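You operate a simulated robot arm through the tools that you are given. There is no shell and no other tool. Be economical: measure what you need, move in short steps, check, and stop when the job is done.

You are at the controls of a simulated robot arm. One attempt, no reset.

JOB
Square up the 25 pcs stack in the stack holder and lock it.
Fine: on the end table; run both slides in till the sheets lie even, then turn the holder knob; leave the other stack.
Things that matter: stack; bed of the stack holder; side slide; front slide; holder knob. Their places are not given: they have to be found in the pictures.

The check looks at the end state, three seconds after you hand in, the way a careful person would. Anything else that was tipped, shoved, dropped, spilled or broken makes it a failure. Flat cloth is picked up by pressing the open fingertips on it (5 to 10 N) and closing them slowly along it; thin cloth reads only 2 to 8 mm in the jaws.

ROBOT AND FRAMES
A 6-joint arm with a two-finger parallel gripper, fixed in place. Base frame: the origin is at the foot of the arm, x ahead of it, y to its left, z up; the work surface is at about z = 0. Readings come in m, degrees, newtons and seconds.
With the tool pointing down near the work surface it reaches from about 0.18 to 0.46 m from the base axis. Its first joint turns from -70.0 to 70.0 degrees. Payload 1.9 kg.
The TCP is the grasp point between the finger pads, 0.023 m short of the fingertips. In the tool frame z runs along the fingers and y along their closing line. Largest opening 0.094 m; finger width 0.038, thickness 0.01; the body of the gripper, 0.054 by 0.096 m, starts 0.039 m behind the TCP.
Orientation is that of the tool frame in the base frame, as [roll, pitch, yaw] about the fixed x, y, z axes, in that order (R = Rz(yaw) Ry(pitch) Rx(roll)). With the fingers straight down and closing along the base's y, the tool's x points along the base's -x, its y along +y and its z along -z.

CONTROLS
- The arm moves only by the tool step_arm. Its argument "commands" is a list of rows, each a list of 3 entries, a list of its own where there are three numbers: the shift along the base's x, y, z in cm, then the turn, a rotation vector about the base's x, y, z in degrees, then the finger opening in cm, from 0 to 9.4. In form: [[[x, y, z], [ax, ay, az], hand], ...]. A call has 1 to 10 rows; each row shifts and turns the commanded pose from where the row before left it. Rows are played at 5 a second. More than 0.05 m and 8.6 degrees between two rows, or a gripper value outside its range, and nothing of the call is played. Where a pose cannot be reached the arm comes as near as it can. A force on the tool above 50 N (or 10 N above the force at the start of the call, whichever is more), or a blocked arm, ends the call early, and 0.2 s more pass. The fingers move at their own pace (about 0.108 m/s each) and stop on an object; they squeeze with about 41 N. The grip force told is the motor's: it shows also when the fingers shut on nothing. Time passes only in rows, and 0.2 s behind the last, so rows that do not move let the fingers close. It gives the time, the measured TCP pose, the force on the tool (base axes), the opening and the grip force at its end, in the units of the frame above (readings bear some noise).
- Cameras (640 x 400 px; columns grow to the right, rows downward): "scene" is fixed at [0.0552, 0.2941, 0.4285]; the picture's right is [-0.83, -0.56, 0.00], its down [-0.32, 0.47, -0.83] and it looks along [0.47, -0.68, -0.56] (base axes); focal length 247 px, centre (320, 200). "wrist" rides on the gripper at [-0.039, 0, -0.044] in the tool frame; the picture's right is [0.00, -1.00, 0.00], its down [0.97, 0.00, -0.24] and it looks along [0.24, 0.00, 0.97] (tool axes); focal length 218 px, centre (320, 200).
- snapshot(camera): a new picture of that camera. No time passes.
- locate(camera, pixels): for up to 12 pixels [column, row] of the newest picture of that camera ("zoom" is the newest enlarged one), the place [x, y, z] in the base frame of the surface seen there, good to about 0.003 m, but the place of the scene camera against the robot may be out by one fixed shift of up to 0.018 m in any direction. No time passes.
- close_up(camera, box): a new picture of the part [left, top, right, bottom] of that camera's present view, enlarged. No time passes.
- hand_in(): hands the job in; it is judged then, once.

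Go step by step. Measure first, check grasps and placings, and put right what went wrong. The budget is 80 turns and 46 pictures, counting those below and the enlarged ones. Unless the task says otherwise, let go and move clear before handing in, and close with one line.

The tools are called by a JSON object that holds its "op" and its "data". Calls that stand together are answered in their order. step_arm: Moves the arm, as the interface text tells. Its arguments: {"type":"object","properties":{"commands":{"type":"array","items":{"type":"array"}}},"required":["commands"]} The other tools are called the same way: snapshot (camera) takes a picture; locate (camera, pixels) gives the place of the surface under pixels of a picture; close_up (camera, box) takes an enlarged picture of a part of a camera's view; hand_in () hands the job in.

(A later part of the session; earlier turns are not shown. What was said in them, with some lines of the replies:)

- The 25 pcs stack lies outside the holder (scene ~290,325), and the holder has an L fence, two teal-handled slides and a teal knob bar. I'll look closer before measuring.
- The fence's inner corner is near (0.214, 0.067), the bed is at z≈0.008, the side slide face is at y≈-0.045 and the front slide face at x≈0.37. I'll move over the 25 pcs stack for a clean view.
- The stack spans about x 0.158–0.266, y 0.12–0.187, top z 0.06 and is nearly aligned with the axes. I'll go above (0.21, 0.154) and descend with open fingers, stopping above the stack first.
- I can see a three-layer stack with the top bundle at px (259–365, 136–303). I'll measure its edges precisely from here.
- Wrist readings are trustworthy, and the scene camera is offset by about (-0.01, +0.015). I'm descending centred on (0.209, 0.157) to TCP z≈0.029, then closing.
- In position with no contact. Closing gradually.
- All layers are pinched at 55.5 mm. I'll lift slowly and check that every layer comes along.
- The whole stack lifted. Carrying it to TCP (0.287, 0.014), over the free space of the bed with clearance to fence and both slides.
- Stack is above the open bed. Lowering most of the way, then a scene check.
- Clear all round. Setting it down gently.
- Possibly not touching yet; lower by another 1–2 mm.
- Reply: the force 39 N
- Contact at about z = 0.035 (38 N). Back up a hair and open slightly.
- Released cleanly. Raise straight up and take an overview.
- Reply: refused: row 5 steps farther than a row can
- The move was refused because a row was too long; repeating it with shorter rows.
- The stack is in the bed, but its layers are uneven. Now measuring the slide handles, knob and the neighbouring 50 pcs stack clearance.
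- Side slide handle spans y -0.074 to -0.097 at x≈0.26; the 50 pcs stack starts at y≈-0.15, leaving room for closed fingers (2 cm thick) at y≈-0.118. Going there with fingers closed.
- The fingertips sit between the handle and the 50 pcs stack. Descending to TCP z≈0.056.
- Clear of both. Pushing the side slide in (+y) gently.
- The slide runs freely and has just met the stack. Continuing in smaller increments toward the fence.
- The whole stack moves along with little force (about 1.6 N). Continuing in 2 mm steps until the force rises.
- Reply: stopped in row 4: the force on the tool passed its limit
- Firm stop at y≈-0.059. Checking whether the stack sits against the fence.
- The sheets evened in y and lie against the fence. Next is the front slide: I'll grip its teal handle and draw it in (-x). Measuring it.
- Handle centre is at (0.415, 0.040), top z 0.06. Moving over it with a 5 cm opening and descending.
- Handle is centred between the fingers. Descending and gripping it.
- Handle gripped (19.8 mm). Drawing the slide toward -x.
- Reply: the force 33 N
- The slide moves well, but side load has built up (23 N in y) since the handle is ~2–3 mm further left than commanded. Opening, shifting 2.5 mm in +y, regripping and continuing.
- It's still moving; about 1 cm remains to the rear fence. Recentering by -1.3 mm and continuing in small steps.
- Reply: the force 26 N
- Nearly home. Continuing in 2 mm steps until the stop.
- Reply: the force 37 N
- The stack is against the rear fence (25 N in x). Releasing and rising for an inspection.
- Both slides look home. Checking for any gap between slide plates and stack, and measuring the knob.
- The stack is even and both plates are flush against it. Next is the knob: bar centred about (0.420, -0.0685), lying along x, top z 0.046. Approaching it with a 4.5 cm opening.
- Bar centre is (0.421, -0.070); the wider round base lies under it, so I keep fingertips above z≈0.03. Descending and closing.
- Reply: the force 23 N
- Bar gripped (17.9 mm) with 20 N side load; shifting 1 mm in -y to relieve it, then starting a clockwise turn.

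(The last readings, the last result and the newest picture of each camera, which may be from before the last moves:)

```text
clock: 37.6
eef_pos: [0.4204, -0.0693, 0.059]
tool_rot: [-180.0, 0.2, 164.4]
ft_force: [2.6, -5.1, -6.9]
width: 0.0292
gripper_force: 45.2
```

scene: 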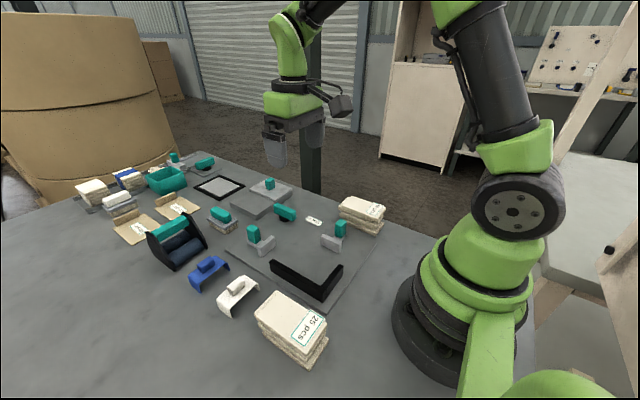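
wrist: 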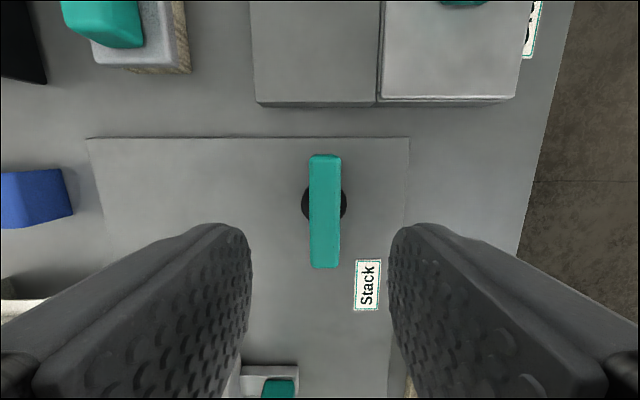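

Opening grew to 29 mm: the bar does not turn clockwise, the fingers are just twisting around it. Going back and trying counter-clockwise.

{"op": "step_arm", "data": {"commands": [[[0, 0, 0], [0, 0, 6], 1.2], [[0, 0, 0], [0, 0, 6], 1.2], [[0, 0, 0], [0, 0, 4], 1.2], [[0, 0, 0], [0, 0, 0], 1.2], [[0, 0, 0], [0, 0, 4], 1.2], [[0, 0, 0], [0, 0, 5], 1.2], [[0, 0, 0], [0, 0, 5], 1.2], [[0, 0, 0], [0, 0, 0], 1.2]]}}

{"op": "close_up", "data": {"camera": "scene", "box": [220, 170, 360, 310]}}

```text
clock: 39.5
eef_pos: [0.4201, -0.0695, 0.0578]
tool_rot: [-180.0, 0.3, -166.0]
ft_force: [22.8, 15.4, -13.9]
width: 0.0178
gripper_force: 45.2
```

```text
2.86 times, centred on (290, 240) of scene
```

zoom: 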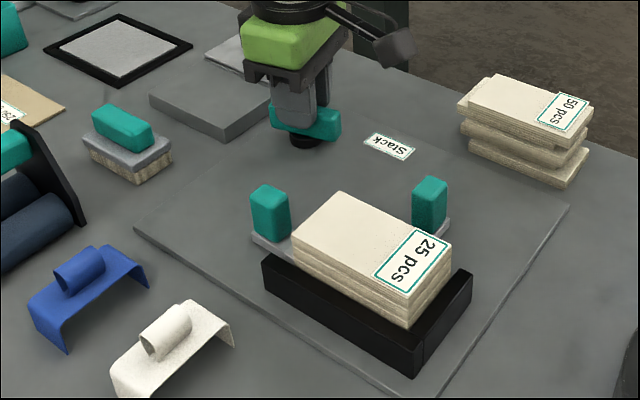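

Counter-clockwise works (width stays 17.8 mm, bar visibly turned). Continuing.

{"op": "step_arm", "data": {"commands": [[[0, 0, 0], [0, 0, 6], 1.2], [[0, 0, 0], [0, 0, 6], 1.2], [[0, 0, 0], [0, 0, 6], 1.2], [[0, 0, 0], [0, 0, 6], 1.2], [[0, 0, 0], [0, 0, 6], 1.2], [[0, 0, 0], [0, 0, 0], 1.2]]}}

```text
clock: 40.9
eef_pos: [0.4197, -0.0711, 0.0591]
tool_rot: [-179.9, 0.4, -136.1]
ft_force: [29.8, 16.8, -12.1]
width: 0.018
gripper_force: 44.8
```

At 44° and still gripping. Relieving the side load slightly and continuing.

{"op": "step_arm", "data": {"commands": [[[0.1, 0.05, 0], [0, 0, 0], 1.2], [[0, 0, 0], [0, 0, 6], 1.2], [[0, 0, 0], [0, 0, 6], 1.2], [[0, 0, 0], [0, 0, 6], 1.2], [[0, 0, 0], [0, 0, 6], 1.2], [[0, 0, 0], [0, 0, 6], 1.2], [[0, 0, 0], [0, 0, 0], 1.2]]}}

```text
clock: 42.5
eef_pos: [0.4197, -0.0703, 0.059]
tool_rot: [179.8, 0.2, -106.0]
ft_force: [-9.0, 17.2, 4.9]
width: 0.0179
gripper_force: 44.7
```

At 74°, still turning with the bar. Continuing toward 90°+ in small steps, watching for a stop.

{"op": "step_arm", "data": {"commands": [[[0, 0, 0], [0, 0, 5], 1.2], [[0, 0, 0], [0, 0, 5], 1.2], [[0, 0, 0], [0, 0, 5], 1.2], [[0, 0, 0], [0, 0, 5], 1.2], [[0, 0, 0], [0, 0, 0], 1.2]]}}

{"op": "close_up", "data": {"camera": "scene", "box": [220, 170, 360, 310]}}

```text
clock: 43.6
eef_pos: [0.419, -0.0695, 0.0585]
tool_rot: [179.9, 0.3, -86.3]
ft_force: [-9.5, 1.2, -0.5]
width: 0.0197
gripper_force: 45.4
```

```text
2.86 times, centred on (290, 240) of scene
```

zoom: 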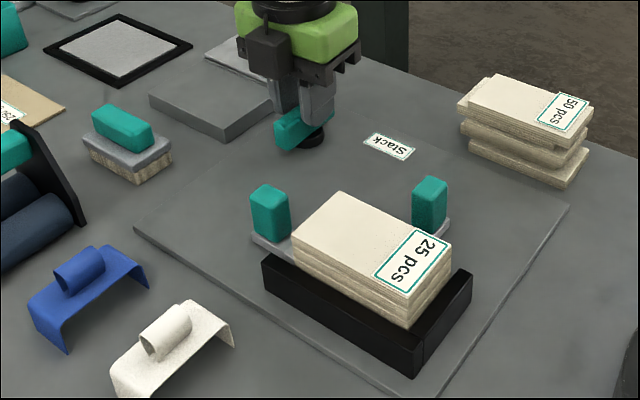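

Width rose to 19.7 mm at 94°: the knob reached its stop at 90°. Aligning back 3.5°, opening and rising clear.

{"op": "step_arm", "data": {"commands": [[[0, 0, 0], [0, 0, -2.8], 1.2], [[0, 0, 0], [0, 0, 0], 2.6], [[0, 0, 0], [0, 0, 0], 4], [[0, 0, 2], [0, 0, 0], 4], [[0, 0, 4.5], [0, 0, 0], 4], [[0, 0, 4.5], [0, 0, 0], 4], [[-2, 0, 4], [0, 0, 0], 4], [[-2, 0, 3], [0, 0, 0], 4], [[0, 0, 0], [0, 0, 0], 4]]}}

{"op": "snapshot", "data": {"camera": "scene"}}

{"op": "close_up", "data": {"camera": "scene", "box": [240, 180, 360, 310]}}

```text
clock: 45.6
eef_pos: [0.3797, -0.0701, 0.238]
tool_rot: [180.0, 0.2, -88.9]
ft_force: [0.2, 0.4, 0.3]
width: 0.0401
gripper_force: 0.0
```

```text
4 pictures are left
```

scene: 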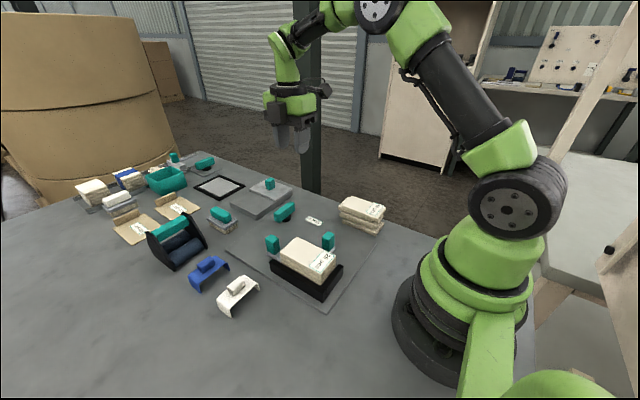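

```text
3.08 times, centred on (300, 245) of scene
```

zoom: 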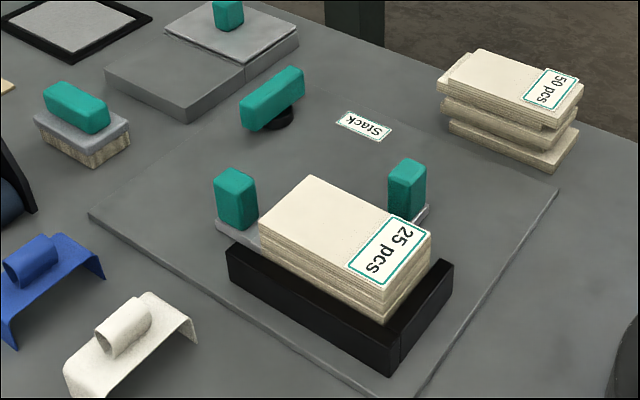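

The stack is square against both fences, both slides are flush, the knob is turned 90° to its stop, nothing else moved, and the arm is clear. Handing in.

{"op": "hand_in", "data": {}}

```text
The job is handed in.
```

The 25 pcs stack is in the holder with its sheets even. Both slides are run in against it, the knob is turned 90° counter-clockwise to its stop, and the 50 pcs stack was left where it was.
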